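You operate a simulated robot arm through the tools that you are given. There is no shell and no other tool. Be economical: measure what you need, move in short steps, check, and stop when the job is done.

The job below is to be done with a simulated two-armed robot. You get a single attempt, and the scene is never put back.

Task
The part-wound reel overheated and tripped: heater off, unplug the reel, pay all lead out, plug in, reset the trip.
Fine: in that order; reel plug and trip are on the transformer; free the brake, leave it free. Heater stays off; other plugs, switches stay. Where these are worked on the way, their far stop is far enough and under half their travel is too little: reel plug.

It is judged by the outcome, as a careful person would: the job done as asked, and still so three seconds after it is handed in. It fails if anything else is knocked over, pushed out of place, dropped, spilled or broken.

Robot
Two 7-joint arms with two-finger parallel grippers on one trunk, on a base that drives. Base frame: it is fixed to the floor where the robot stands at the start and does not move with it; the origin is under the middle of the robot, x ahead of it, y to its left, z up. Lengths are in mm, angles in degrees, forces in N, time in s.
The left shoulder is at the start at [50, 161, 1098], the right one opposite. With the tool pointing down near the work surface each hand reaches from about 200 to 680 mm from the robot's upright axis, wherever it stands, measured 20 degrees to its own side. Places, roughly: heater [600, -100, 400]; heater dial [500, 0, 800]; lead reel [600, -2300, 1100]; red main switch [800, -2100, 1100]; reel brake lever [700, -2300, 1300]; reel plug [700, -2000, 900]; reel trip switch [800, -2100, 1100]; splitter plug [900, -1900, 900]; splitter trip switch [1000, -2000, 1100]; tools plug [800, -1900, 900]; tools trip switch [900, -2000, 1100]. Payload 3.43 kg a hand.
The TCP of each hand is the grasp point between the finger pads, 30 mm short of the fingertips. In the tool frame z runs along the fingers and y along their closing line. The gripper opens to 94 mm. The fingers are 28 mm wide and 10 mm thick; the gripper's body (50 by 96 mm) begins 55 mm behind the TCP.
Orientation is told as [roll, pitch, yaw] about the base's x, y, z axes, in that order, counted from this pose: with the fingers straight down and closing along the base's y, the tool's x points along the base's -x, its y along +y and its z along -z.

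Tools
- The arms move only by the tool drive_tool. It takes "left_motion", "right_motion" or both (then of equal length, played together; a hand with none holds still); each is a list of rows, each a list of 7 numbers: the opening, from 0 (shut) to 1 (fully open), then the shift along the tool's x, y, z in units of 40 mm (1.0 is 40 mm), then the turn, a rotation vector about the tool's x, y, z in units of 8 degrees (1.0 is 8 degrees). In form: [[fingers, x, y, z, rx, ry, rz], ...]. A call has 1 to 20 rows; each row shifts and turns the commanded pose from where the row before left it, along the tool's axes as they then stand. A call with a number of a shift or a turn outside -1 to 1 is refused whole. Each row takes 0.2 s and may step no farther than 50 mm and 8.6 degrees from the row before; otherwise, or with a gripper value out of range, the whole call is refused. Where a pose cannot be reached the arm comes as near as it can. A force on the tool above 60 N (or 10 N above the force at the start of the call, whichever is more), or a blocked arm, ends the call early, and 0.2 s more pass. Each finger travels about 45 mm/s and halts on what it meets, pressing with about 38 N; the grip force reading is that of the motor and also rises with nothing between the fingers. The clock runs only during rows and for 0.2 s after the last one: add rows that do not move to give the fingers time. The reply holds the time, the measured pose of the TCP, the force on the tool along the base axes, the opening and the grip force, in the units named above and with some noise, with the torque about the TCP (base axes, N m) and any sound that the robot's microphone picked up.
- Cameras (640 x 400 px; columns grow to the right, rows downward): "scene" is now at [126, -16.7, 1229.4]; the picture's right is [-0.03, -1.00, 0.00], its down [-0.54, 0.02, -0.84] and it looks along [0.84, -0.02, -0.54] (base axes); focal length 236 px, centre (320, 200). "left" rides on the left gripper at [76, -14, -102] in its tool frame; the picture's right is [0.18, 0.98, 0.00], its down [-0.75, 0.14, -0.64] and it looks along [-0.63, 0.12, 0.77] (tool axes); focal length 243 px, centre (320, 200). "right" rides on the right gripper at [76, 14, -102] in its tool frame; the picture's right is [-0.18, 0.98, 0.00], its down [-0.75, -0.14, -0.64] and it looks along [-0.63, -0.12, 0.77] (tool axes); focal length 243 px, centre (320, 200).
- get_image(camera): a new picture of that camera. No time passes.
- raise_lower(by): slides the trunk up (or, below 0, down) by that many mm; the arms and the scene camera ride with it, the base frame stays. It gives what a move gives, with no picture.
- drive_base(legs): drives the robot by 1 to 6 legs, each [ahead, left, turn to the left] in mm, mm and degrees, along the robot's own axes; the way and the turn of a leg run together, so that a leg with both is an arc; at most 1500 mm and 180 degrees a leg. The arms and the cameras ride along, it lands a little off, and it stops where it bumps. It gives what a move gives.
- aim_head(pan, tilt): turns the head with the scene camera to pan (to the left, within 80 degrees either way) and tilt (down, from -29 to 69), counted from straight ahead of the robot. It gives what a move gives.
- pixel_to_xyz(camera, pixels): for up to 12 pixels [column, row] of the newest picture of that camera ("zoom" is the newest enlarged one), the place [x, y, z] in the base frame of the surface seen there, good to about 2 mm, but the place of the scene camera against the robot may be out by one fixed shift of up to 18 mm in any direction. No time passes.
- close_up(camera, box): a new picture of the part [left, top, right, bottom] of that camera's present view, enlarged. No time passes.
- job_done(): hands the job in; it is judged then, once.

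Keep the steps short. Do not move on a guess: measure, check each grasp and each placing, and mend mistakes. In all there are 80 turns and 78 pictures (those below and enlarged ones count). Leave the grippers open and the arms clear of the work at the hand-in unless told otherwise, and finish with a single line.

The tools are called after "Request:" as name(argument=value, ...) on one line, values as JSON. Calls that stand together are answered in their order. drive_tool: Moves the arms, as the interface text tells. Its arguments: {"type":"object","properties":{"left_motion":{"type":"array","items":{"type":"array","items":{"type":"number"}}},"right_motion":{"type":"array","items":{"type":"array","items":{"type":"number"}}}},"required":[]} The other tools are called the same way: raise_lower (by) slides the trunk up or down; drive_base (legs) drives the base; aim_head (pan, tilt) turns the head that bears the scene camera; get_image (camera) takes a picture; pixel_to_xyz (camera, pixels) gives the place of the surface under pixels of a picture; close_up (camera, box) takes an enlarged picture of a part of a camera's view; job_done () hands the job in.

At the start:

```text
time_s: 0.0
left_position: [367.8, 180.6, 1061.8]
left_tcp_rot: [0.0, 0.0, 0.1]
left_wrist_force: [0.0, 0.3, -0.4]
left_ft_torque: [-0.01, -0.02, 0.02]
left_gripper_width: 94.0
left_grip_force: 0.1
right_position: [511.0, -184.7, 1065.7]
right_tcp_rot: [0.0, -0.1, -0.1]
right_wrist_force: [-0.5, 0.8, 0.6]
right_ft_torque: [0.02, 0.05, 0.01]
right_gripper_width: 94.0
right_grip_force: 0.1
trunk travel left (down, up): [-125.0, 142.0]
robot x, y, heading: [0.0, -0.8, -0.1]
head pan, tilt: [-1.7, 32.5]
```

scene: 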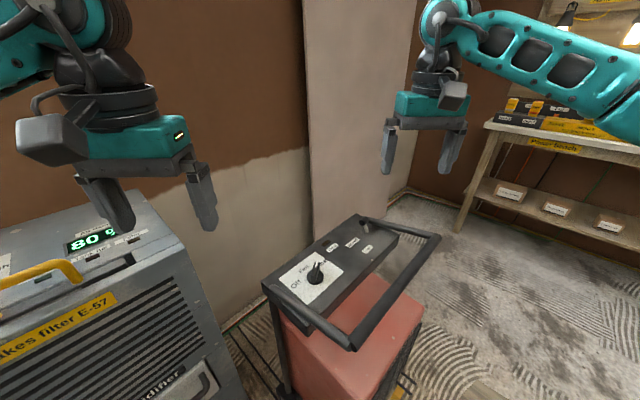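
right: 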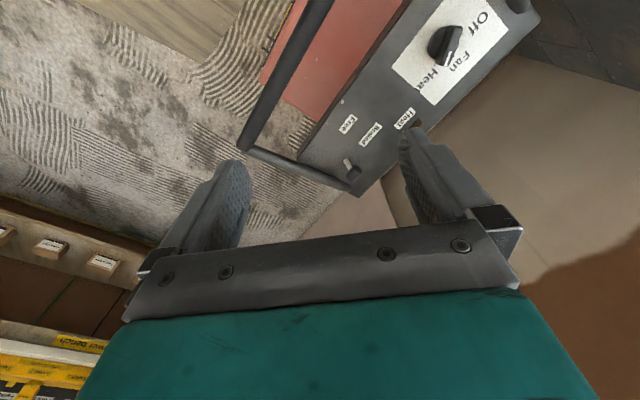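
left: 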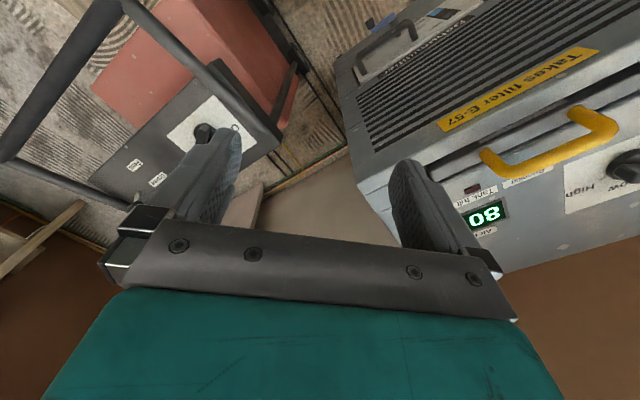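

I see the heater with a dial at about (315,273) in the scene view. I'll enlarge it to read the dial.

Request:
close_up(camera="scene", box=[260, 210, 420, 310])

Request:
close_up(camera="right", box=[320, 0, 544, 140])

Request:
pixel_to_xyz(camera="right", pixels=[[445, 43], [455, 32], [432, 52], [484, 20], [462, 58], [440, 78], [410, 90], [420, 65]])

Request:
pixel_to_xyz(camera="scene", pixels=[[315, 273], [318, 264], [312, 280], [296, 284], [303, 268], [345, 240], [360, 345], [270, 285]])

```text
4.00 times, centred on (340, 260) of scene
```

zoom: 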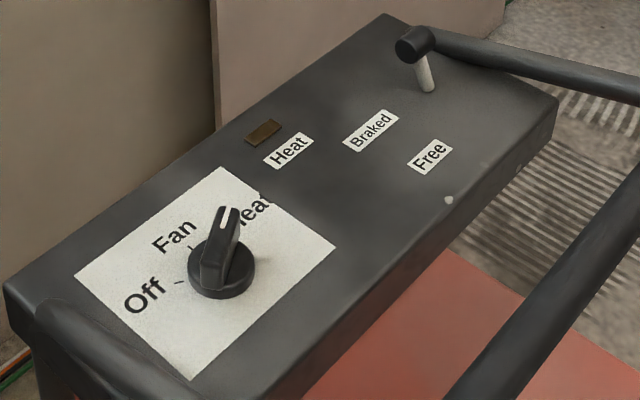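

```text
2.86 times, centred on (432, 70) of right
```

zoom: 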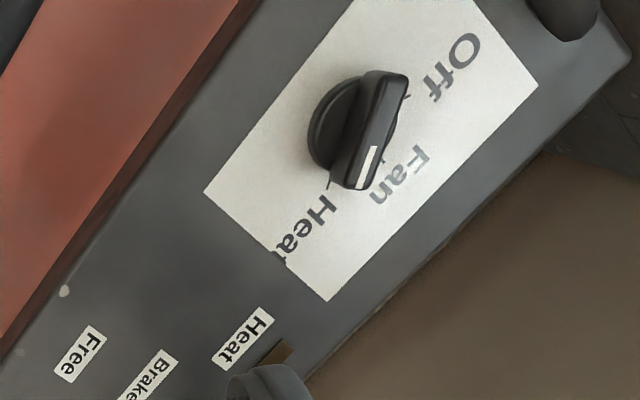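

```text
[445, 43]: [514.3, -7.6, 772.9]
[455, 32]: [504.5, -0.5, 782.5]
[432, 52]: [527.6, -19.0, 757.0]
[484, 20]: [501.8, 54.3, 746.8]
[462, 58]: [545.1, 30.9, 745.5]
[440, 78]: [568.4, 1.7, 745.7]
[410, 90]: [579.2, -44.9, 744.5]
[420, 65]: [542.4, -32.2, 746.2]
```

```text
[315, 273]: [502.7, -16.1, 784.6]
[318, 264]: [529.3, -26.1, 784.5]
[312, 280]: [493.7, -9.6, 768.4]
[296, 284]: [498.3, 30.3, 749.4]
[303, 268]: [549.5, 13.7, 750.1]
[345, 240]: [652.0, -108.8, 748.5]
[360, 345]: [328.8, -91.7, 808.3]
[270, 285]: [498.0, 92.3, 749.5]
```

The dial stands at Heat. I'll measure the bar, the ticks and the base disk in the right-hand enlarged view.

Request:
pixel_to_xyz(camera="zoom", pixels=[[372, 80], [400, 80], [385, 78], [370, 150], [362, 184], [340, 180], [383, 161], [409, 96], [328, 184], [358, 130], [318, 140], [345, 82]])

Request:
close_up(camera="right", box=[400, 0, 512, 70])

```text
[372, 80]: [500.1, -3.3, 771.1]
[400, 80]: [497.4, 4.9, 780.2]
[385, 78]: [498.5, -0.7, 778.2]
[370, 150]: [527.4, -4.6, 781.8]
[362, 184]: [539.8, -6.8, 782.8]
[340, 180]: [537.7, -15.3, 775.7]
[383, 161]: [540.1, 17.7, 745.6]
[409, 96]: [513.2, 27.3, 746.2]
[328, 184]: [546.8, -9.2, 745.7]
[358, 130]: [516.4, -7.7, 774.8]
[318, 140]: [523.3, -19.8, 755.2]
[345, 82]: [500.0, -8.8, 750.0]
```

```text
5.71 times, centred on (456, 35) of right
```

zoom: 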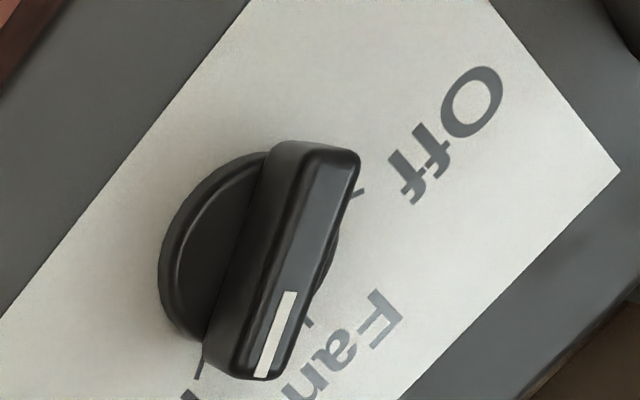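

The bar runs from about (498,2) to (540,-9). From the ticks, the dial centre is about (518,-2), with Heat at -14°, Fan at +42° and Off at +99°. I'll bring the right hand over it, half open and yawed -14°, and stop above.

Request:
drive_tool(right_motion=[[0.55, -0.04, 0.92, 0, 0, 0, 0.875], [0.55, -0.04, 0.92, 0, 0, 0, 0.875], [0.55, 0.13, 0.9, 0.5, 0, 0, 0], [0.55, 0.18, 0.88, 0.9, 0, 0, 0], [0.55, 0.18, 0.88, 0.9, 0, 0, 0], [0.55, 0, 0, 0.9, 0, 0, 0], [0.55, 0, 0, 0.9, 0, 0, 0], [0.55, 0, 0, 0, 0, 0, 0]])

Request:
get_image(camera="right")

Request:
get_image(camera="scene")

```text
refused: row 4 steps farther than a row can; nothing moved
```

```text
71 pictures are left
```

right: 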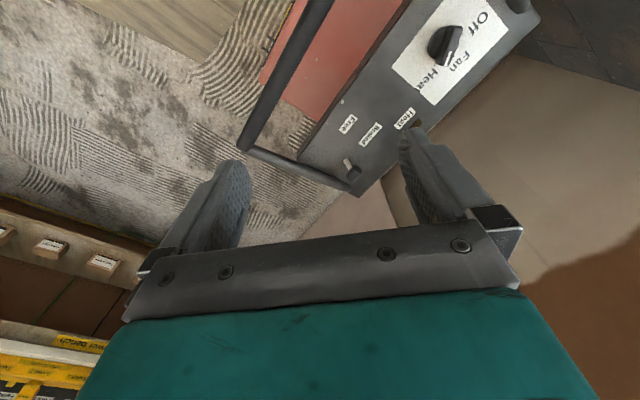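

```text
70 pictures are left
```

scene: 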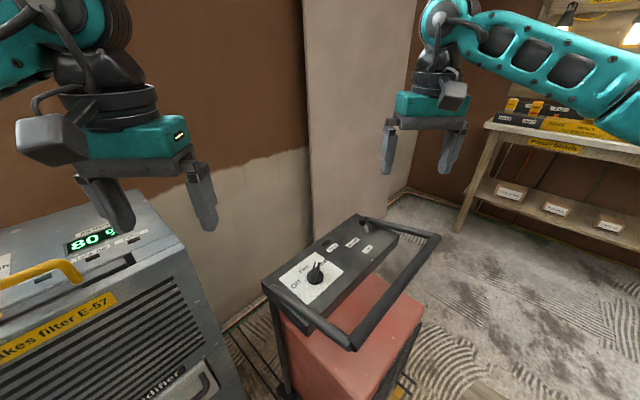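

The combined row was too big a step. I'll send the shift, the turn and the descent as separate rows.

Request:
drive_tool(right_motion=[[0.55, -0.035, 0.914, 0, 0, 0, 0], [0.55, -0.035, 0.914, 0, 0, 0, 0], [0.55, -0.035, 0.914, 0, 0, 0, 0], [0.55, -0.035, 0.914, 0, 0, 0, 0], [0.55, -0.035, 0.914, 0, 0, 0, 0], [0.55, 0, 0, 0.9, 0, 0, 0.875], [0.55, 0, 0, 0.9, 0, 0, 0.875], [0.55, 0, 0, 0.9, 0, 0, 0], [0.55, 0, 0, 0.9, 0, 0, 0], [0.55, 0, 0, 0.9, 0, 0, 0], [0.55, 0, 0, 0, 0, 0, 0], [0.55, 0, 0, 0, 0, 0, 0]])

```text
time_s: 2.6
left_position: [368.6, 180.7, 1062.0]
left_tcp_rot: [0.0, 0.0, 0.2]
left_wrist_force: [-0.7, 0.0, -1.1]
left_ft_torque: [-0.03, -0.05, -0.02]
left_gripper_width: 94.0
left_grip_force: 0.0
right_position: [518.2, -1.9, 886.1]
right_tcp_rot: [0.1, -0.1, -14.1]
right_wrist_force: [0.1, 0.5, 0.8]
right_ft_torque: [0.0, -0.03, -0.03]
right_gripper_width: 51.9
right_grip_force: 0.1
trunk travel left (down, up): [-125.0, 142.0]
robot x, y, heading: [0.8, -0.4, 0.3]
head pan, tilt: [-1.7, 32.5]
```

The hand is at (518,-2,886). I'll check the alignment before going down.

Request:
get_image(camera="right")

Request:
get_image(camera="scene")

```text
69 pictures are left
```

right: 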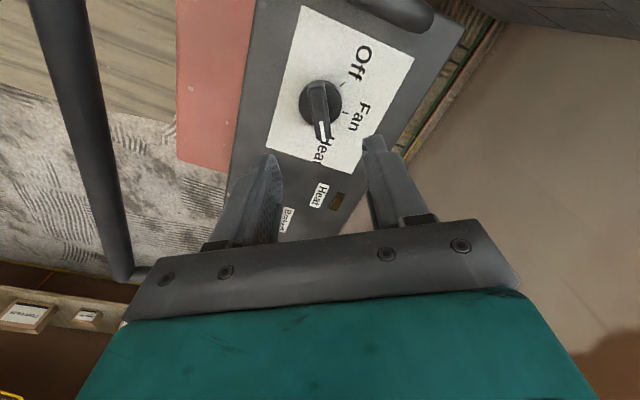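

```text
68 pictures are left
```

scene: 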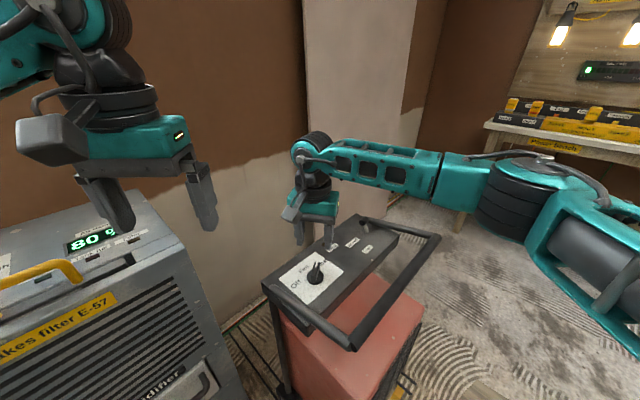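

Request:
pixel_to_xyz(camera="right", pixels=[[317, 88], [312, 110], [321, 110], [327, 110], [322, 134], [320, 100]])

```text
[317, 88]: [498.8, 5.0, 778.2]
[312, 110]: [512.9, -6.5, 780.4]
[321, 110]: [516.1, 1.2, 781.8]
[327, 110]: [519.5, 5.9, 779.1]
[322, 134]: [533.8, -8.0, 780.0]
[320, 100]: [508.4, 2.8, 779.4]
```

The bar is centred between the fingers. I'll go down 95 mm and close.

Request:
drive_tool(right_motion=[[0.55, 0, 0, 0.8, 0, 0, 0], [0.55, 0, 0, 0.8, 0, 0, 0], [0.55, 0, 0, 0.75, 0, 0, 0], [0.55, 0, 0, 0, 0, 0, 0], [0.0, 0, 0, 0, 0, 0, 0], [0.0, 0, 0, 0, 0, 0, 0], [0.0, 0, 0, 0, 0, 0, 0], [0.0, 0, 0, 0, 0, 0, 0]])

```text
time_s: 4.4
left_position: [368.2, 179.7, 1062.1]
left_tcp_rot: [-0.1, 0.0, 0.0]
left_wrist_force: [0.3, 0.2, 0.4]
left_ft_torque: [-0.01, -0.01, 0.02]
left_gripper_width: 93.9
left_grip_force: 0.1
right_position: [518.5, -1.6, 790.3]
right_tcp_rot: [0.0, 0.0, -14.3]
right_wrist_force: [-0.7, -2.2, -1.0]
right_ft_torque: [-0.04, -0.08, -0.03]
right_gripper_width: 15.2
right_grip_force: 45.6
trunk travel left (down, up): [-125.0, 142.0]
robot x, y, heading: [-0.1, 1.4, 0.1]
head pan, tilt: [-1.7, 32.5]
```

The bar is gripped at 15 mm. I'll turn it +113° to Off, counter-clockwise seen from above.

Request:
drive_tool(right_motion=[[0, 0, 0, 0, 0, 0, -0.94], [0, 0, 0, 0, 0, 0, -0.94], [0, 0, 0, 0, 0, 0, -0.94], [0, 0, 0, 0, 0, 0, -0.94], [0, 0, 0, 0, 0, 0, -0.94], [0, 0, 0, 0, 0, 0, -0.94], [0, 0, 0, 0, 0, 0, -0.94], [0, 0, 0, 0, 0, 0, -0.94], [0, 0, 0, 0, 0, 0, -0.94], [0, 0, 0, 0, 0, 0, -0.94], [0, 0, 0, 0, 0, 0, -0.94], [0, 0, 0, 0, 0, 0, -0.94], [0, 0, 0, 0, 0, 0, -0.94], [0, 0, 0, 0, 0, 0, -0.94], [0, 0, 0, 0, 0, 0, -0.94], [0, 0, 0, 0, 0, 0, 0]])

Request:
get_image(camera="right")

```text
time_s: 7.8
left_position: [368.6, 179.3, 1062.4]
left_tcp_rot: [0.0, 0.0, 0.1]
left_wrist_force: [0.0, -0.3, 0.1]
left_ft_torque: [0.0, 0.02, 0.0]
left_gripper_width: 94.2
left_grip_force: 0.1
right_position: [518.8, -3.8, 792.2]
right_tcp_rot: [-0.1, 0.1, 49.6]
right_wrist_force: [1.9, -22.2, -5.0]
right_ft_torque: [-0.36, -0.08, -0.1]
right_gripper_width: 14.7
right_grip_force: 45.3
right hand out of reach, approached as far as the arm can: row 9, 10, 11, 12, 13, 14, 15
trunk travel left (down, up): [-125.0, 142.0]
robot x, y, heading: [0.5, 3.4, 0.1]
head pan, tilt: [-1.7, 32.5]
```

```text
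67 pictures are left
```

right: 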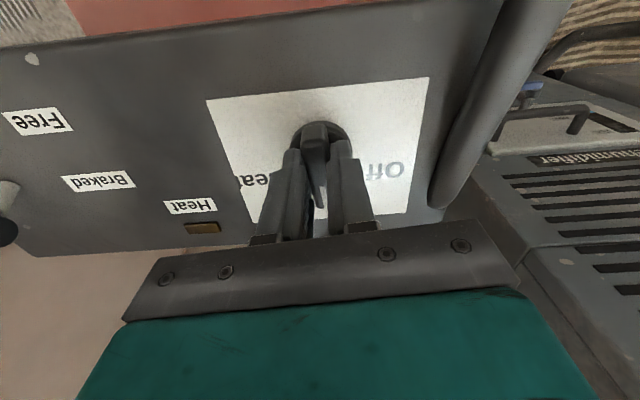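

The wrist limit stopped the turn at about +50°, with the dial near Fan. I'll release, lift and re-grip it from the opposite yaw, about -131°.

Request:
drive_tool(right_motion=[[0.55, 0, 0, 0, 0, 0, 0], [0.55, 0, 0, 0, 0, 0, 0], [0.55, 0, 0, 0, 0, 0, 0], [0.55, 0, 0, -0.9, 0, 0, 0], [0.55, 0, 0, -0.9, 0, 0, 0], [0.55, 0, 0, -0.6, 0, 0, 0]])

Request:
get_image(camera="right")

```text
time_s: 9.2
left_position: [368.3, 180.3, 1062.2]
left_tcp_rot: [0.0, 0.0, 0.1]
left_wrist_force: [-0.4, -0.1, 0.2]
left_ft_torque: [0.01, 0.01, 0.01]
left_gripper_width: 93.9
left_grip_force: 0.0
right_position: [516.7, -0.2, 888.5]
right_tcp_rot: [0.0, 0.0, 49.8]
right_wrist_force: [-0.1, -0.3, 0.3]
right_ft_torque: [0.0, 0.01, 0.01]
right_gripper_width: 51.6
right_grip_force: 0.2
trunk travel left (down, up): [-125.0, 142.0]
robot x, y, heading: [-0.9, 0.7, 0.2]
head pan, tilt: [-1.7, 32.5]
```

```text
66 pictures are left
```

right: 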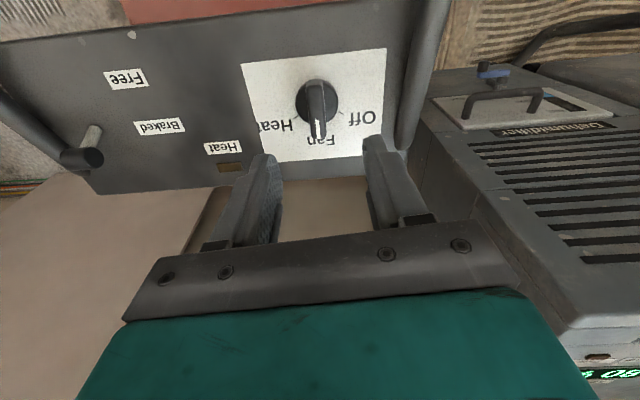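

The dial now points at Fan and the heat lamp is off. I'll swing the wrist back 150° in the air and read the yaw.

Request:
pixel_to_xyz(camera="right", pixels=[[314, 86], [320, 134], [312, 110], [323, 110]])

Request:
drive_tool(right_motion=[[0.55, 0, 0, 0, 0, 0, 0.94], [0.55, 0, 0, 0, 0, 0, 0.94], [0.55, 0, 0, 0, 0, 0, 0.94], [0.55, 0, 0, 0, 0, 0, 0.94], [0.55, 0, 0, 0, 0, 0, 0.94], [0.55, 0, 0, 0, 0, 0, 0.94], [0.55, 0, 0, 0, 0, 0, 0.94], [0.55, 0, 0, 0, 0, 0, 0.94], [0.55, 0, 0, 0, 0, 0, 0.94], [0.55, 0, 0, 0, 0, 0, 0.94], [0.55, 0, 0, 0, 0, 0, 0.94], [0.55, 0, 0, 0, 0, 0, 0.94], [0.55, 0, 0, 0, 0, 0, 0.94], [0.55, 0, 0, 0, 0, 0, 0.94], [0.55, 0, 0, 0, 0, 0, 0.94], [0.55, 0, 0, 0, 0, 0, 0.94], [0.55, 0, 0, 0, 0, 0, 0.94], [0.55, 0, 0, 0, 0, 0, 0.94], [0.55, 0, 0, 0, 0, 0, 0.94], [0.55, 0, 0, 0, 0, 0, 0.94]])

```text
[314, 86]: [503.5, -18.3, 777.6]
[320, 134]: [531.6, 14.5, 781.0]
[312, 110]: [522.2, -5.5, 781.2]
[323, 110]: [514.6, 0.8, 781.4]
```

```text
time_s: 13.4
left_position: [368.5, 181.1, 1062.5]
left_tcp_rot: [0.0, 0.0, 0.2]
left_wrist_force: [-0.2, -0.5, 0.6]
left_ft_torque: [-0.01, -0.01, -0.02]
left_gripper_width: 94.0
left_grip_force: 0.1
right_position: [519.1, -0.9, 888.5]
right_tcp_rot: [0.0, -0.1, -100.8]
right_wrist_force: [0.1, 1.0, 0.1]
right_ft_torque: [-0.01, 0.0, -0.04]
right_gripper_width: 51.6
right_grip_force: 0.0
trunk travel left (down, up): [-125.0, 142.0]
robot x, y, heading: [-1.9, -0.8, 0.2]
head pan, tilt: [-1.7, 32.5]
```

The bar sits at +49°. I'll turn 30° more, go down and grip it.

Request:
drive_tool(right_motion=[[0.55, 0, 0, 0, 0, 0, 0.94], [0.55, 0, 0, 0, 0, 0, 0.94], [0.55, 0, 0, 0, 0, 0, 0.94], [0.55, 0, 0, 0, 0, 0, 0.94], [0.55, 0, 0, 0, 0, 0, 0], [0.55, 0, 0, 0.8, 0, 0, 0], [0.55, 0, 0, 0.8, 0, 0, 0], [0.55, 0, 0, 0.8, 0, 0, 0], [0.55, 0, 0, 0, 0, 0, 0], [0, 0, 0, 0, 0, 0, 0], [0, 0, 0, 0, 0, 0, 0], [0, 0, 0, 0, 0, 0, 0], [0, 0, 0, 0, 0, 0, 0]])

```text
time_s: 16.2
left_position: [369.6, 179.2, 1062.5]
left_tcp_rot: [-0.1, 0.0, 0.2]
left_wrist_force: [0.2, -0.8, -0.5]
left_ft_torque: [0.0, -0.01, 0.0]
left_gripper_width: 94.0
left_grip_force: 0.0
right_position: [520.1, -2.5, 792.4]
right_tcp_rot: [0.2, 0.0, -130.7]
right_wrist_force: [8.8, -3.8, -0.8]
right_ft_torque: [0.0, -0.15, -0.06]
right_gripper_width: 15.0
right_grip_force: 45.0
trunk travel left (down, up): [-125.0, 142.0]
robot x, y, heading: [-1.1, 2.5, -0.1]
head pan, tilt: [-1.7, 32.5]
```

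It's gripped. I'll turn it +51° to Off, so the yaw ends near -80°, then release and lift.

Request:
drive_tool(right_motion=[[0, 0, 0, 0, 0, 0, -0.92], [0, 0, 0, 0, 0, 0, -0.92], [0, 0, 0, 0, 0, 0, -0.92], [0, 0, 0, 0, 0, 0, -0.92], [0, 0, 0, 0, 0, 0, -0.92], [0, 0, 0, 0, 0, 0, -0.92], [0, 0, 0, 0, 0, 0, -0.92], [0, 0, 0, 0, 0, 0, 0], [0.55, 0, 0, 0, 0, 0, 0], [0.55, 0, 0, 0, 0, 0, 0], [0.55, 0, 0, 0, 0, 0, 0], [0.55, 0, 0, 0, 0, 0, 0], [0.55, 0, 0, -0.8, 0, 0, 0], [0.55, 0, 0, -0.8, 0, 0, 0], [0.55, 0, 0, -0.8, 0, 0, 0], [0.55, 0, 0, 0, 0, 0, 0]])

Request:
get_image(camera="right")

```text
time_s: 19.6
left_position: [368.1, 180.5, 1062.4]
left_tcp_rot: [0.0, 0.0, 0.1]
left_wrist_force: [0.9, -0.4, 0.1]
left_ft_torque: [0.03, -0.03, -0.01]
left_gripper_width: 94.0
left_grip_force: 0.1
right_position: [517.2, -1.5, 887.7]
right_tcp_rot: [0.0, 0.0, -79.1]
right_wrist_force: [1.2, -0.2, 0.8]
right_ft_torque: [-0.03, -0.02, 0.04]
right_gripper_width: 51.6
right_grip_force: 0.1
trunk travel left (down, up): [-125.0, 142.0]
robot x, y, heading: [-3.6, -4.9, -0.1]
head pan, tilt: [-1.7, 32.5]
```

```text
65 pictures are left
```

right: 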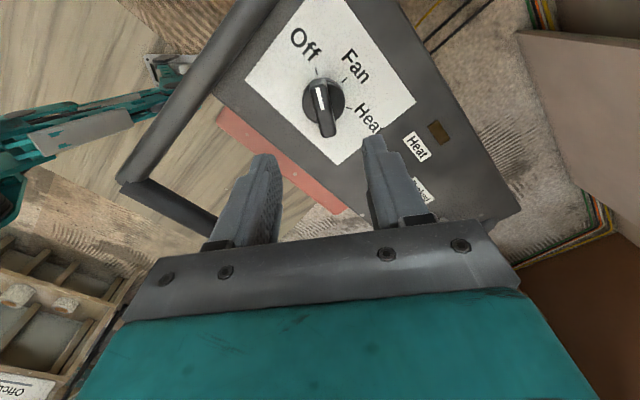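

The dial points at Off and the lamp is out. I'll raise the right hand, square it and pull it back toward the robot.

Request:
drive_tool(right_motion=[[1, 0, 0, -0.95, 0, 0, 0], [1, 0, 0, -0.95, 0, 0, 0], [1, 0, 0, -0.95, 0, 0, 0], [1, 0, 0, -0.95, 0, 0, 0], [1, 0, 0, -0.95, 0, 0, 0], [1, 0, 0, 0, 0, 0, -0.99], [1, 0, 0, 0, 0, 0, -0.99], [1, 0, 0, 0, 0, 0, -0.99], [1, 0, 0, 0, 0, 0, -0.99], [1, 0, 0, 0, 0, 0, -0.99], [1, 0, 0, 0, 0, 0, -0.99], [1, 0, 0, 0, 0, 0, -0.99], [1, 0, 0, 0, 0, 0, -0.99], [1, 0, 0, 0, 0, 0, -0.99], [1, 0, 0, 0, 0, 0, -0.99], [1, 0.9, -0.9, 0, 0, 0, 0], [1, 0.8, -0.9, 0, 0, 0, 0], [1, 0.8, -0.9, 0, 0, 0, 0], [1, 0.8, -0.9, 0, 0, 0, 0], [1, 0.5, -0.9, 0, 0, 0, 0]])

Request:
aim_head(pan=-65, tilt=25)

Request:
get_image(camera="scene")

```text
refused: row 16 steps farther than a row can; nothing moved
```

```text
time_s: 20.9
left_position: [366.8, 180.6, 1062.2]
left_tcp_rot: [-0.1, 0.0, 0.1]
left_wrist_force: [-1.2, -0.2, -0.4]
left_ft_torque: [0.03, -0.01, 0.01]
left_gripper_width: 94.0
left_grip_force: 0.0
right_position: [517.5, -1.6, 887.7]
right_tcp_rot: [0.0, 0.0, -79.2]
right_wrist_force: [-0.1, 0.4, 0.6]
right_ft_torque: [-0.02, 0.01, -0.07]
right_gripper_width: 51.7
right_grip_force: 0.0
trunk travel left (down, up): [-125.0, 142.0]
robot x, y, heading: [-2.0, 2.2, 0.1]
head pan, tilt: [-65.0, 25.0]
```

```text
64 pictures are left
```

scene: 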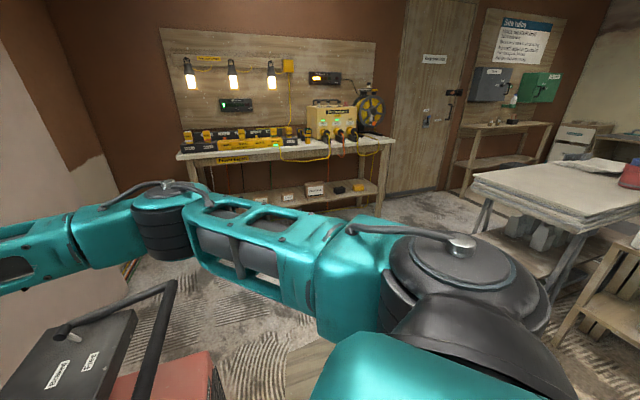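

The yellow transformer is near (335,120), the reel near (370,108) and the bench edge runs from (180,155) to (395,140). I'll measure them and enlarge the view.

Request:
pixel_to_xyz(camera="scene", pixels=[[182, 157], [250, 152], [320, 147], [392, 140], [310, 125], [350, 120], [372, 108], [300, 230], [400, 200], [470, 185], [240, 100], [360, 95]])

Request:
close_up(camera="scene", box=[264, 60, 408, 150])

Request:
drive_tool(right_motion=[[1, 0, 0, -0.95, 0, 0, 0], [1, 0, 0, -0.95, 0, 0, 0], [1, 0, 0, -0.95, 0, 0, 0], [1, 0, 0, -0.95, 0, 0, 0], [1, 0, 0, -0.95, 0, 0, 0], [1, 0, 0, 0, 0, 0, -0.99], [1, 0, 0, 0, 0, 0, -0.99], [1, 0, 0, 0, 0, 0, -0.99], [1, 0, 0, 0, 0, 0, -0.99], [1, 0, 0, 0, 0, 0, -0.99], [1, 0, 0, 0, 0, 0, -0.99], [1, 0, 0, 0, 0, 0, -0.99], [1, 0, 0, 0, 0, 0, -0.99], [1, 0, 0, 0, 0, 0, -0.99], [1, 0, 0, 0, 0, 0, -0.99], [1, 0.8, -0.85, 0, 0, 0, 0], [1, 0.8, -0.85, 0, 0, 0, 0], [1, 0.8, -0.85, 0, 0, 0, 0], [1, 0.8, -0.85, 0, 0, 0, 0], [1, 0.5, -0.85, 0, 0, 0, 0]])

```text
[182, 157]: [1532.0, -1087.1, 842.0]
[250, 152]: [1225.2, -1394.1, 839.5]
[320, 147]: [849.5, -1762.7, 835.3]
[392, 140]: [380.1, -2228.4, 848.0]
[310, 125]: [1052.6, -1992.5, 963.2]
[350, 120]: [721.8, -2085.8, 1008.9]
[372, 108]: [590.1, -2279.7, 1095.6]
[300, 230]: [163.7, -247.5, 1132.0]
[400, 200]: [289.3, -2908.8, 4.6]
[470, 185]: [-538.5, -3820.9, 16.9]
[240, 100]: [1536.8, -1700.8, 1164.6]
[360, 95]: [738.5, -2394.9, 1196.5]
```

```text
4.44 times, centred on (336, 105) of scene
```

zoom: 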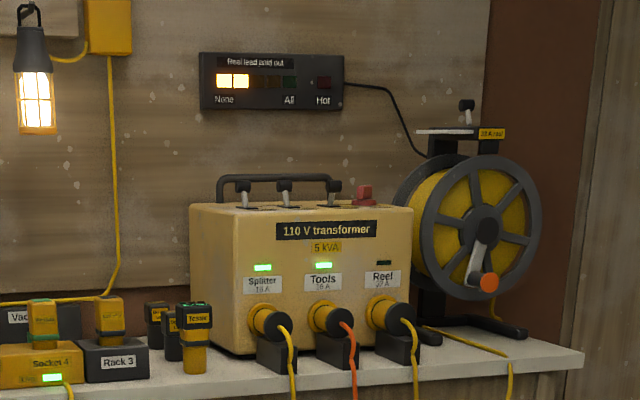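

```text
time_s: 25.1
left_position: [368.0, 180.2, 1062.6]
left_tcp_rot: [0.0, 0.0, 0.1]
left_wrist_force: [0.5, -0.7, 0.3]
left_ft_torque: [0.04, -0.01, -0.01]
left_gripper_width: 94.0
left_grip_force: 0.1
right_position: [369.8, -172.2, 1077.4]
right_tcp_rot: [0.0, 0.0, 0.2]
right_wrist_force: [-0.8, -0.5, -0.1]
right_ft_torque: [-0.01, 0.03, -0.02]
right_gripper_width: 93.8
right_grip_force: 0.1
trunk travel left (down, up): [-125.0, 142.0]
robot x, y, heading: [1.2, 1.1, 0.1]
head pan, tilt: [-65.0, 25.0]
```

The reel lead gauge shows two of five lamps lit. The bench face is turned 45°, so I need heading -45°. I'll look at the way to the right and measure the obstacles.

Request:
aim_head(pan=-75, tilt=40)

Request:
get_image(camera="scene")

Request:
pixel_to_xyz(camera="scene", pixels=[[420, 150], [480, 180], [560, 220], [600, 300], [200, 200], [250, 250], [320, 180], [100, 200]])

```text
time_s: 25.9
left_position: [367.9, 180.1, 1062.7]
left_tcp_rot: [0.0, 0.0, 0.0]
left_wrist_force: [-0.1, -0.8, -0.2]
left_ft_torque: [0.01, 0.0, -0.03]
left_gripper_width: 94.0
left_grip_force: 0.0
right_position: [371.0, -171.3, 1078.1]
right_tcp_rot: [0.0, 0.0, 0.1]
right_wrist_force: [-0.2, 0.9, -0.9]
right_ft_torque: [0.01, -0.02, -0.03]
right_gripper_width: 94.0
right_grip_force: 0.0
trunk travel left (down, up): [-125.0, 142.0]
robot x, y, heading: [-1.2, 1.2, 0.0]
head pan, tilt: [-75.0, 40.0]
```

```text
62 pictures are left
```

scene: 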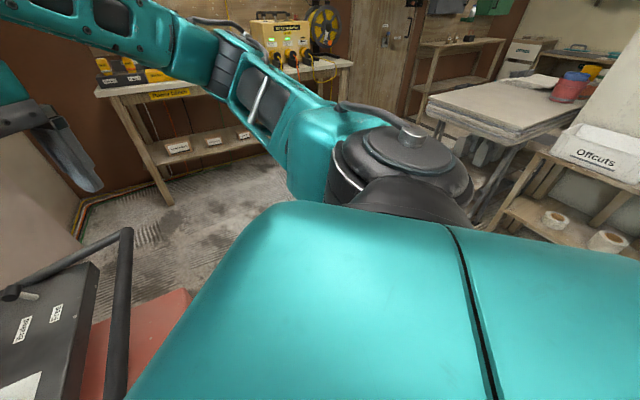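

```text
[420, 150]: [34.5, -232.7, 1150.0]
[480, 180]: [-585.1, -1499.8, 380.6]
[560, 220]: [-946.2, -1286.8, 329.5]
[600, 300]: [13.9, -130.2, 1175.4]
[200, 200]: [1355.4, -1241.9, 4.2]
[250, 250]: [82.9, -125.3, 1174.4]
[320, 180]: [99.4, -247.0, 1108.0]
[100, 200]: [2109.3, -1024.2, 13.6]
```

Request:
pixel_to_xyz(camera="scene", pixels=[[430, 106], [470, 122], [518, 142], [440, 125], [460, 95], [550, 110], [480, 200], [520, 150], [565, 160]])

```text
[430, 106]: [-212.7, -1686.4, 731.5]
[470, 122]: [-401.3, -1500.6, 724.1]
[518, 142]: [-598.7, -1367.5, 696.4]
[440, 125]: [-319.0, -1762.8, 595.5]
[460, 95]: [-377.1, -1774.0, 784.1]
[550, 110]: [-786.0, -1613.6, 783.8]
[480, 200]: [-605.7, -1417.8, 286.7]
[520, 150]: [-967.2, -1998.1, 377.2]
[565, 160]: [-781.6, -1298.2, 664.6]
```

The table corner is at about (-213,-1686), so the way is clear. I'll back off 100 mm, go 900 mm right, turn -45° and look.

Request:
drive_base(legs=[[-100, 0, 0], [0, -900, 0], [0, 0, -45]])

Request:
aim_head(pan=-10, tilt=20)

Request:
get_image(camera="scene")

```text
time_s: 33.5
left_position: [278.6, -1047.9, 1063.2]
left_tcp_rot: [0.0, 0.0, -46.1]
left_wrist_force: [0.0, 0.0, -0.3]
left_ft_torque: [-0.01, 0.03, 0.03]
left_gripper_width: 94.1
left_grip_force: 0.1
right_position: [27.5, -1294.0, 1077.0]
right_tcp_rot: [0.0, 0.1, -46.0]
right_wrist_force: [-0.2, -0.4, -0.1]
right_ft_torque: [0.01, 0.01, 0.05]
right_gripper_width: 93.9
right_grip_force: 0.1
trunk travel left (down, up): [-125.0, 142.0]
robot x, y, heading: [-108.8, -908.3, -46.2]
head pan, tilt: [-75.0, 40.0]
```

```text
time_s: 34.9
left_position: [278.2, -1048.5, 1063.4]
left_tcp_rot: [0.0, 0.0, -46.0]
left_wrist_force: [-0.1, -0.1, -0.2]
left_ft_torque: [0.02, -0.03, -0.01]
left_gripper_width: 94.1
left_grip_force: 0.1
right_position: [27.5, -1293.2, 1077.5]
right_tcp_rot: [0.0, 0.0, -46.0]
right_wrist_force: [-0.2, 0.5, -0.1]
right_ft_torque: [-0.02, 0.0, 0.0]
right_gripper_width: 94.4
right_grip_force: 0.1
trunk travel left (down, up): [-125.0, 142.0]
robot x, y, heading: [-105.8, -904.4, -46.0]
head pan, tilt: [-10.0, 20.0]
```

```text
61 pictures are left
```

scene: 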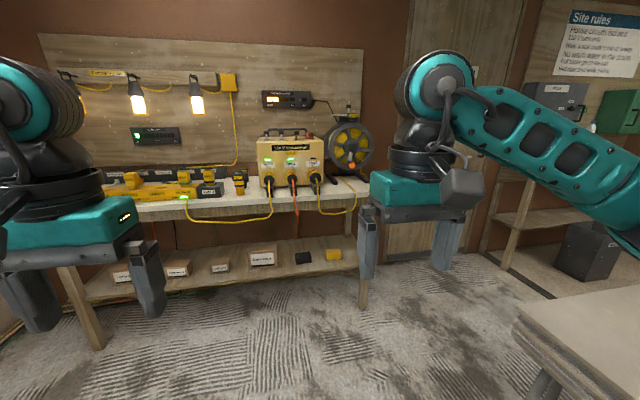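

The transformer and reel are ahead and slightly right. I'll drive 650 ahead and 330 right, then look again.

Request:
drive_base(legs=[[650, -330, 1]])

Request:
aim_head(pan=0, tilt=15)

Request:
get_image(camera="scene")

```text
time_s: 38.8
left_position: [498.2, -1734.7, 1062.6]
left_tcp_rot: [0.1, 0.0, -45.0]
left_wrist_force: [1.0, 0.3, 0.6]
left_ft_torque: [-0.01, 0.0, 0.03]
left_gripper_width: 93.9
left_grip_force: 0.1
right_position: [248.8, -1983.5, 1076.6]
right_tcp_rot: [0.0, 0.0, -45.0]
right_wrist_force: [-0.1, 0.5, 0.0]
right_ft_torque: [0.01, -0.01, 0.01]
right_gripper_width: 94.2
right_grip_force: 0.0
trunk travel left (down, up): [-125.0, 142.0]
robot x, y, heading: [110.1, -1601.6, -45.3]
head pan, tilt: [-10.0, 20.0]
```

```text
time_s: 39.5
left_position: [497.2, -1735.1, 1062.6]
left_tcp_rot: [0.0, 0.0, -45.1]
left_wrist_force: [-0.1, -0.1, 0.2]
left_ft_torque: [-0.02, 0.01, 0.02]
left_gripper_width: 94.2
left_grip_force: 0.1
right_position: [249.2, -1984.0, 1077.4]
right_tcp_rot: [0.0, 0.0, -45.1]
right_wrist_force: [0.0, 1.1, -0.5]
right_ft_torque: [-0.01, -0.01, 0.04]
right_gripper_width: 93.9
right_grip_force: 0.1
trunk travel left (down, up): [-125.0, 142.0]
robot x, y, heading: [107.5, -1603.4, -45.2]
head pan, tilt: [0.0, 15.0]
```

```text
60 pictures are left
```

scene: 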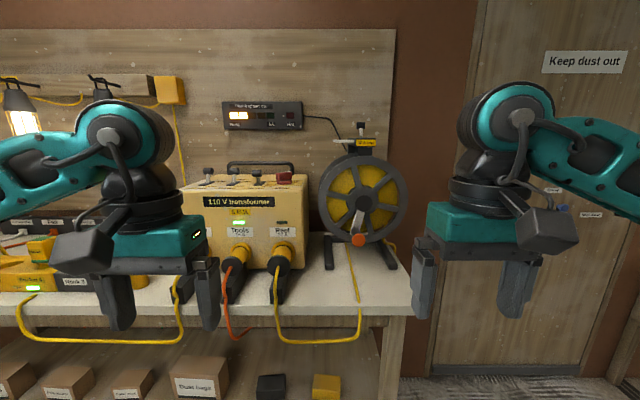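

I have a good view. I'll enlarge the transformer and reel and measure them.

Request:
close_up(camera="scene", box=[180, 110, 420, 260])

Request:
pixel_to_xyz(camera="zoom", pixels=[[215, 180], [215, 165], [138, 170], [275, 370], [285, 390], [245, 360], [465, 350], [485, 300], [490, 230], [475, 55], [485, 85], [280, 240]])

```text
2.67 times, centred on (300, 185) of scene
```

zoom: 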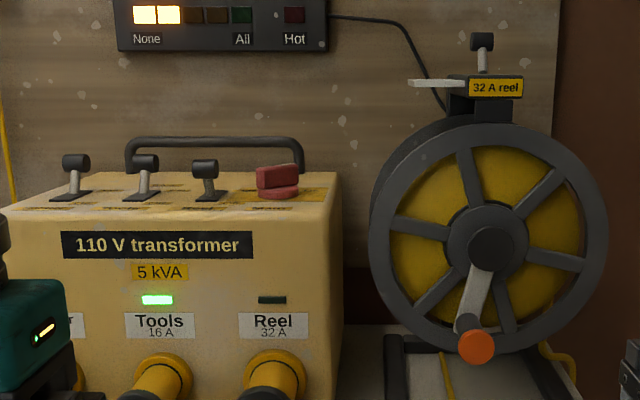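

```text
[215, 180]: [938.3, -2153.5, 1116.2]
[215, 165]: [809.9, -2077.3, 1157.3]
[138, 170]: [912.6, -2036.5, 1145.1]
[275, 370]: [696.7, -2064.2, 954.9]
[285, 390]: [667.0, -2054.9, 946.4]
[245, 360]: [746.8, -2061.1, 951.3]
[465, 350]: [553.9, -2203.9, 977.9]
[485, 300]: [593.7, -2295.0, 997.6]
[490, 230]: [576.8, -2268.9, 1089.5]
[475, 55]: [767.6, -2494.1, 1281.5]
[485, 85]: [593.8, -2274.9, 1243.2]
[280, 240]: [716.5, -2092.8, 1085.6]
```

Request:
get_image(camera="left")

Request:
close_up(camera="scene", box=[210, 200, 370, 300])

Request:
pixel_to_xyz(camera="zoom", pixels=[[290, 175], [290, 210], [270, 230], [300, 240], [270, 290], [270, 380], [240, 300], [290, 270]])

```text
58 pictures are left
```

left: 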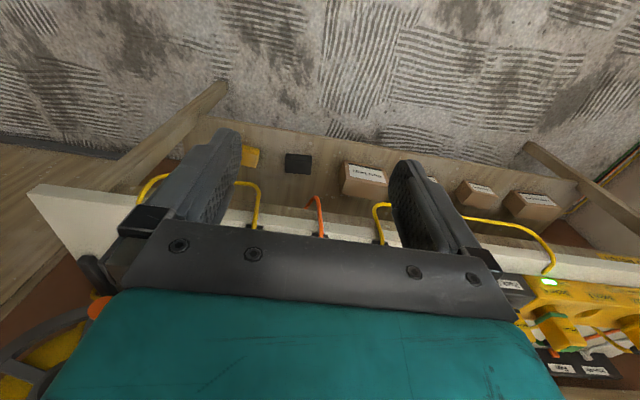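

```text
4.00 times, centred on (290, 250) of scene
```

zoom: 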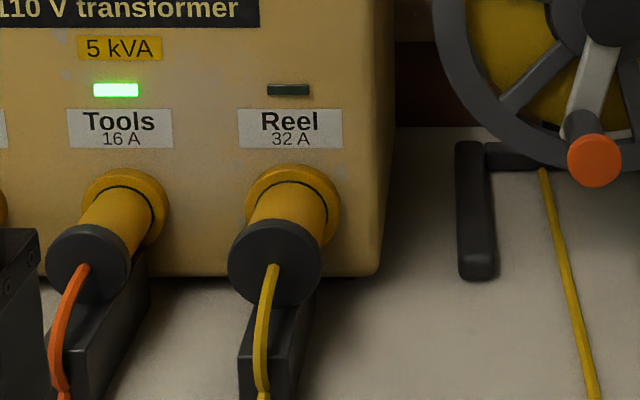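

```text
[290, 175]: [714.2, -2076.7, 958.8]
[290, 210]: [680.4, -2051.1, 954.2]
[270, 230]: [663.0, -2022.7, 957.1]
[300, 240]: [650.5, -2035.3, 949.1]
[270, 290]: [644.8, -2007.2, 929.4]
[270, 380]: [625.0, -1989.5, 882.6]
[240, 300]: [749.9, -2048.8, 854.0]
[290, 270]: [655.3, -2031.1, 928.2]
```

The reel plug is a horizontal yellow and black cylinder with its cap at about (655,-2027,935), facing the robot. I'll drive 230 mm closer so everything is within reach.

Request:
drive_base(legs=[[230, 0, 0]])

Request:
aim_head(pan=0, tilt=22)

Request:
get_image(camera="scene")

Request:
get_image(camera="left")

```text
time_s: 41.3
left_position: [660.6, -1897.8, 1062.7]
left_tcp_rot: [0.0, 0.0, -45.1]
left_wrist_force: [1.0, 0.1, -0.1]
left_ft_torque: [0.01, 0.0, 0.06]
left_gripper_width: 94.1
left_grip_force: 0.1
right_position: [412.2, -2148.7, 1077.2]
right_tcp_rot: [0.0, 0.0, -45.0]
right_wrist_force: [0.3, 1.1, -0.5]
right_ft_torque: [-0.02, 0.01, 0.01]
right_gripper_width: 94.0
right_grip_force: 0.1
trunk travel left (down, up): [-125.0, 142.0]
robot x, y, heading: [273.6, -1766.1, -45.3]
head pan, tilt: [0.0, 15.0]
```

```text
time_s: 42.0
left_position: [660.2, -1898.6, 1062.8]
left_tcp_rot: [0.0, -0.1, -45.1]
left_wrist_force: [0.1, 0.7, 0.0]
left_ft_torque: [0.01, 0.02, -0.01]
left_gripper_width: 94.1
left_grip_force: 0.1
right_position: [411.2, -2148.0, 1078.2]
right_tcp_rot: [0.0, -0.1, -45.0]
right_wrist_force: [0.5, 0.6, 0.1]
right_ft_torque: [-0.02, 0.01, 0.02]
right_gripper_width: 93.9
right_grip_force: 0.0
trunk travel left (down, up): [-125.0, 142.0]
robot x, y, heading: [272.7, -1759.3, -45.1]
head pan, tilt: [0.0, 22.0]
```

```text
56 pictures are left
```

scene: 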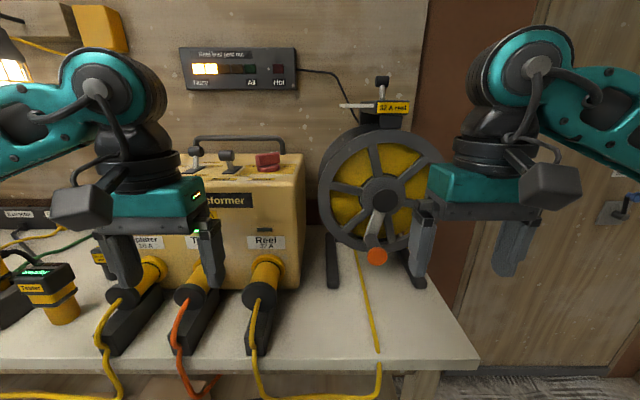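

```text
55 pictures are left
```

left: 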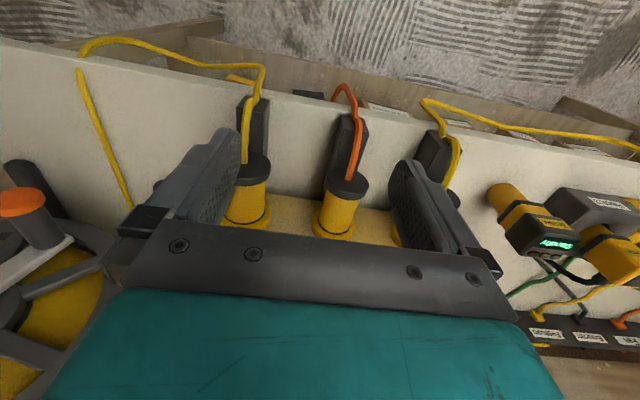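

From the left hand camera the reel plug, with a yellow cord, is at (252,185) on a dark rail running toward the robot. I'll measure it here, since this camera is the accurate one.

Request:
pixel_to_xyz(camera="left", pixels=[[252, 195], [248, 215], [240, 195], [262, 195], [255, 168], [268, 165], [250, 104], [262, 100], [253, 160], [248, 222], [258, 180], [23, 200]])

Request:
close_up(camera="left", box=[190, 80, 350, 240])

```text
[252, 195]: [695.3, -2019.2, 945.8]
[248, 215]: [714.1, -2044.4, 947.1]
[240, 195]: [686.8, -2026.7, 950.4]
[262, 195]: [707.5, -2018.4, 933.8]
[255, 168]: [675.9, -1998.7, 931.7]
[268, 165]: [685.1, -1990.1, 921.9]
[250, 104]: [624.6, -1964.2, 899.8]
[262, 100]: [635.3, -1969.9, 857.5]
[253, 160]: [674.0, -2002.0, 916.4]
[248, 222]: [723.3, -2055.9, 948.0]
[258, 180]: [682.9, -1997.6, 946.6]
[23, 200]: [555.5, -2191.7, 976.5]
```

```text
2.50 times, centred on (270, 160) of left
```

zoom: 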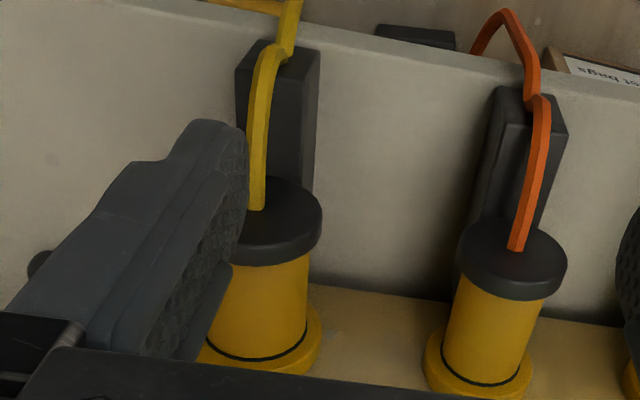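

The plug axis is at about f=1890–1960 and l=-951 in the bench-aligned frame, at z≈926 with radius 25. I'll move the left hand over it: 117 mm forward, 75 mm right and partly down.

Request:
drive_tool(left_motion=[[1, -0.2, -0.94, 0, 0, 0, 0], [1, -0.2, -0.94, 0, 0, 0, 0], [1, -0.84, 0, 0, 0, 0, 0], [1, -0.84, 0, 0, 0, 0, 0], [1, -0.84, 0, 0, 0, 0, 0], [1, 0, 0, 0.8, 0, 0, 0], [1, 0, 0, 0, 0, 0, 0]])

Request:
get_image(camera="left")

Request:
get_image(camera="scene")

```text
time_s: 43.6
left_position: [688.6, -2034.9, 1030.0]
left_tcp_rot: [0.1, 0.0, -45.0]
left_wrist_force: [0.5, 0.7, 0.4]
left_ft_torque: [-0.02, 0.01, 0.02]
left_gripper_width: 93.7
left_grip_force: 0.1
right_position: [412.3, -2147.4, 1077.7]
right_tcp_rot: [0.0, 0.0, -45.0]
right_wrist_force: [0.2, -0.2, 0.1]
right_ft_torque: [0.01, -0.01, 0.0]
right_gripper_width: 94.0
right_grip_force: 0.1
trunk travel left (down, up): [-125.0, 142.0]
robot x, y, heading: [277.2, -1766.4, -45.1]
head pan, tilt: [0.0, 22.0]
```

```text
53 pictures are left
```

left: 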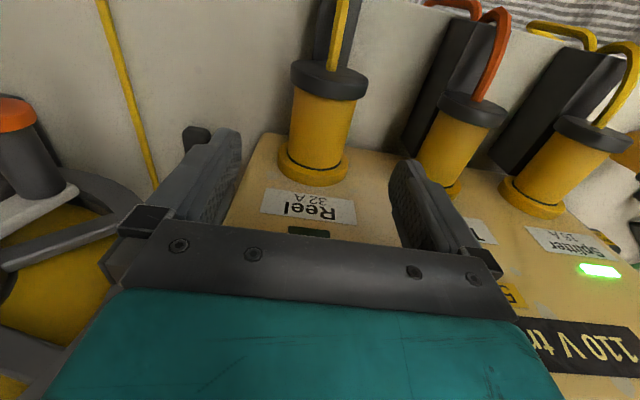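

```text
52 pictures are left
```

scene: 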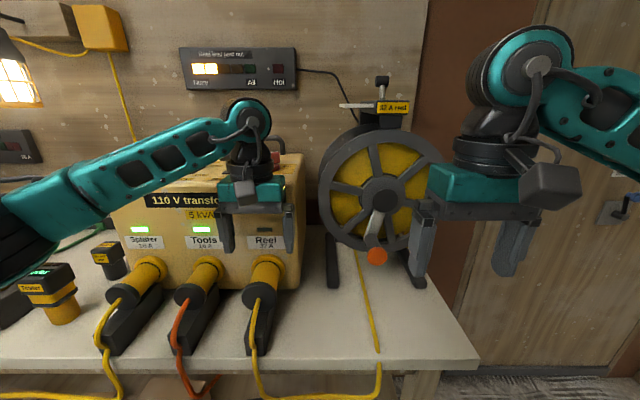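

Request:
pixel_to_xyz(camera="left", pixels=[[298, 125], [322, 130], [345, 125], [330, 80], [315, 155], [310, 165], [310, 200], [322, 95]])

```text
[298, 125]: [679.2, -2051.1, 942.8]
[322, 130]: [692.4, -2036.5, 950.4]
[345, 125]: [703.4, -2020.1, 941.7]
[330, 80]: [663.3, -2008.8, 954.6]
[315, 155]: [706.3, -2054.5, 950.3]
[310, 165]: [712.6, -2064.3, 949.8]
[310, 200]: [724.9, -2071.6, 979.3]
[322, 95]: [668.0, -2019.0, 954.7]
```

The hand is centred on the plug: axis l=-951, z≈923, radius 27. I'll go down 105 mm and close.

Request:
drive_tool(left_motion=[[1, 0, 0, 0.9, 0, 0, 0], [1, 0, 0, 0.9, 0, 0, 0], [1, 0, 0, 0.82, 0, 0, 0], [1, 0, 0, 0, 0, 0, 0], [0, 0, 0, 0, 0, 0, 0], [0, 0, 0, 0, 0, 0, 0], [0, 0, 0, 0, 0, 0, 0], [0, 0, 0, 0, 0, 0, 0]])

```text
time_s: 45.4
left_position: [689.7, -2032.6, 926.7]
left_tcp_rot: [0.1, -0.1, -45.0]
left_wrist_force: [5.7, 7.4, -1.6]
left_ft_torque: [0.16, -0.05, -0.17]
left_gripper_width: 56.3
left_grip_force: 45.4
right_position: [411.0, -2146.9, 1078.3]
right_tcp_rot: [0.0, 0.0, -45.0]
right_wrist_force: [-0.4, 1.1, 0.0]
right_ft_torque: [0.0, -0.01, -0.02]
right_gripper_width: 93.8
right_grip_force: 0.1
trunk travel left (down, up): [-125.0, 142.0]
robot x, y, heading: [275.3, -1762.9, -45.0]
head pan, tilt: [0.0, 22.0]
```

It's gripped at 56 mm. I'll pull the plug straight toward the robot (tool +x) in steps, to its stop.

Request:
drive_tool(left_motion=[[0, 0.3, 0, 0, 0, 0, 0], [0, 0.4, 0, 0, 0, 0, 0], [0, 0.4, 0, 0, 0, 0, 0], [0, 0.4, 0, 0, 0, 0, 0], [0, 0, 0, 0, 0, 0, 0]])

Request:
get_image(camera="scene")

```text
time_s: 46.6
left_position: [653.0, -1995.4, 924.8]
left_tcp_rot: [-0.1, -0.8, -44.5]
left_wrist_force: [40.9, -20.2, 3.6]
left_ft_torque: [-0.12, -0.03, -0.93]
left_gripper_width: 56.0
left_grip_force: 44.9
right_position: [414.2, -2149.1, 1075.7]
right_tcp_rot: [-0.1, 0.2, -44.9]
right_wrist_force: [0.7, 0.3, 0.2]
right_ft_torque: [-0.02, -0.01, 0.01]
right_gripper_width: 93.8
right_grip_force: 0.1
trunk travel left (down, up): [-125.0, 142.0]
robot x, y, heading: [270.0, -1766.0, -45.0]
head pan, tilt: [0.0, 22.0]
```

```text
51 pictures are left
```

scene: 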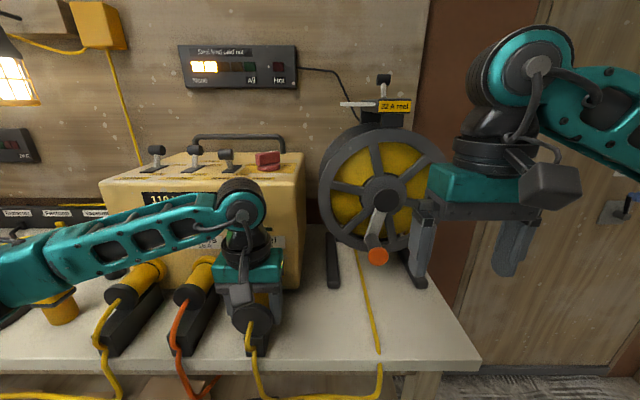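

It moved 52 mm and shows 43 N resistance. I'll pull 14 mm more to see whether this is the stop.

Request:
drive_tool(left_motion=[[0, 0.2, 0, 0, 0, 0, 0], [0, 0.15, 0, 0, 0, 0, 0], [0, 0, 0, 0, 0, 0, 0]])

Request:
get_image(camera="left")

```text
time_s: 46.9
left_position: [653.4, -1994.1, 926.0]
left_tcp_rot: [0.1, -1.1, -44.6]
left_wrist_force: [15.1, -13.1, -9.3]
left_ft_torque: [0.32, 0.33, -1.44]
left_gripper_width: 56.1
left_grip_force: 44.9
right_position: [412.6, -2149.9, 1076.7]
right_tcp_rot: [-0.1, 0.1, -45.1]
right_wrist_force: [0.3, 0.8, -0.3]
right_ft_torque: [0.01, -0.02, 0.03]
right_gripper_width: 94.0
right_grip_force: 0.0
trunk travel left (down, up): [-125.0, 142.0]
robot x, y, heading: [270.9, -1768.8, -45.1]
head pan, tilt: [0.0, 22.0]
stopped in row 1 (left hand): the force on the tool passed its limit (the readings are from after the stop); the commanded pose is now the measured one
```

```text
50 pictures are left
```

left: 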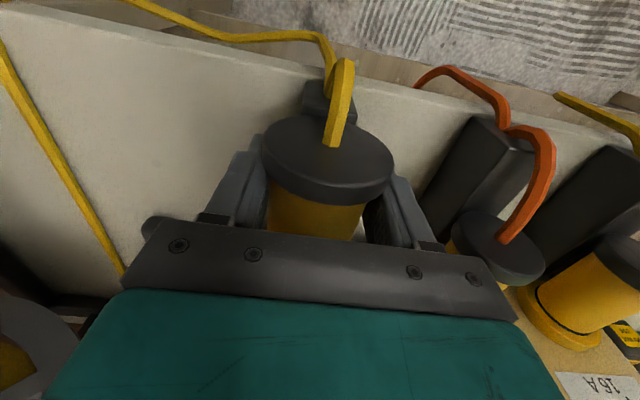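

The plug is at its far stop, about 53 mm out. I'll release, lift and check that it stays out.

Request:
drive_tool(left_motion=[[1, 0, 0, 0, 0, 0, 0], [1, 0, 0, 0, 0, 0, 0], [1, 0, 0, 0, 0, 0, 0], [1, 0, 0, 0, 0, 0, 0], [1, 0, 0, -0.9, 0, 0, 0], [1, 0, 0, -0.9, 0, 0, 0], [1, 0, 0, -0.9, 0, 0, 0], [1, 0.4, 0.8, -0.7, 0, 0, 0], [1, 0.4, 0.8, 0, 0, 0, 0], [1, 0.4, 0.9, 0, 0, 0, 0], [1, 0, 0.9, 0, 0, 0, 0], [1, 0, 0, 0, 0, 0, 0]])

Request:
get_image(camera="scene")

Request:
get_image(camera="right")

```text
time_s: 49.5
left_position: [708.2, -1861.3, 1063.4]
left_tcp_rot: [0.0, -1.1, -44.6]
left_wrist_force: [-0.9, -0.3, 0.5]
left_ft_torque: [-0.03, 0.0, 0.02]
left_gripper_width: 94.2
left_grip_force: 0.0
right_position: [411.9, -2148.2, 1077.1]
right_tcp_rot: [0.0, -0.1, -45.1]
right_wrist_force: [-0.2, 0.7, -0.9]
right_ft_torque: [-0.04, 0.02, 0.0]
right_gripper_width: 94.0
right_grip_force: 0.0
trunk travel left (down, up): [-125.0, 142.0]
robot x, y, heading: [277.3, -1766.7, -44.9]
head pan, tilt: [0.0, 22.0]
```

```text
49 pictures are left
```

scene: 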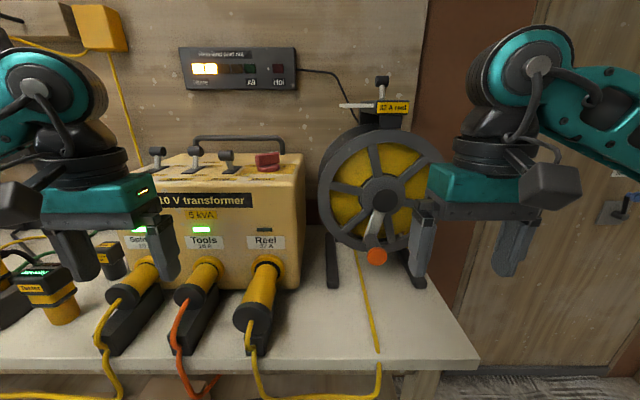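

```text
48 pictures are left
```

right: 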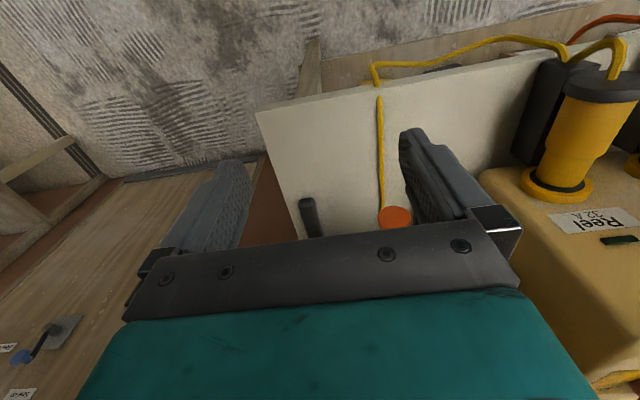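

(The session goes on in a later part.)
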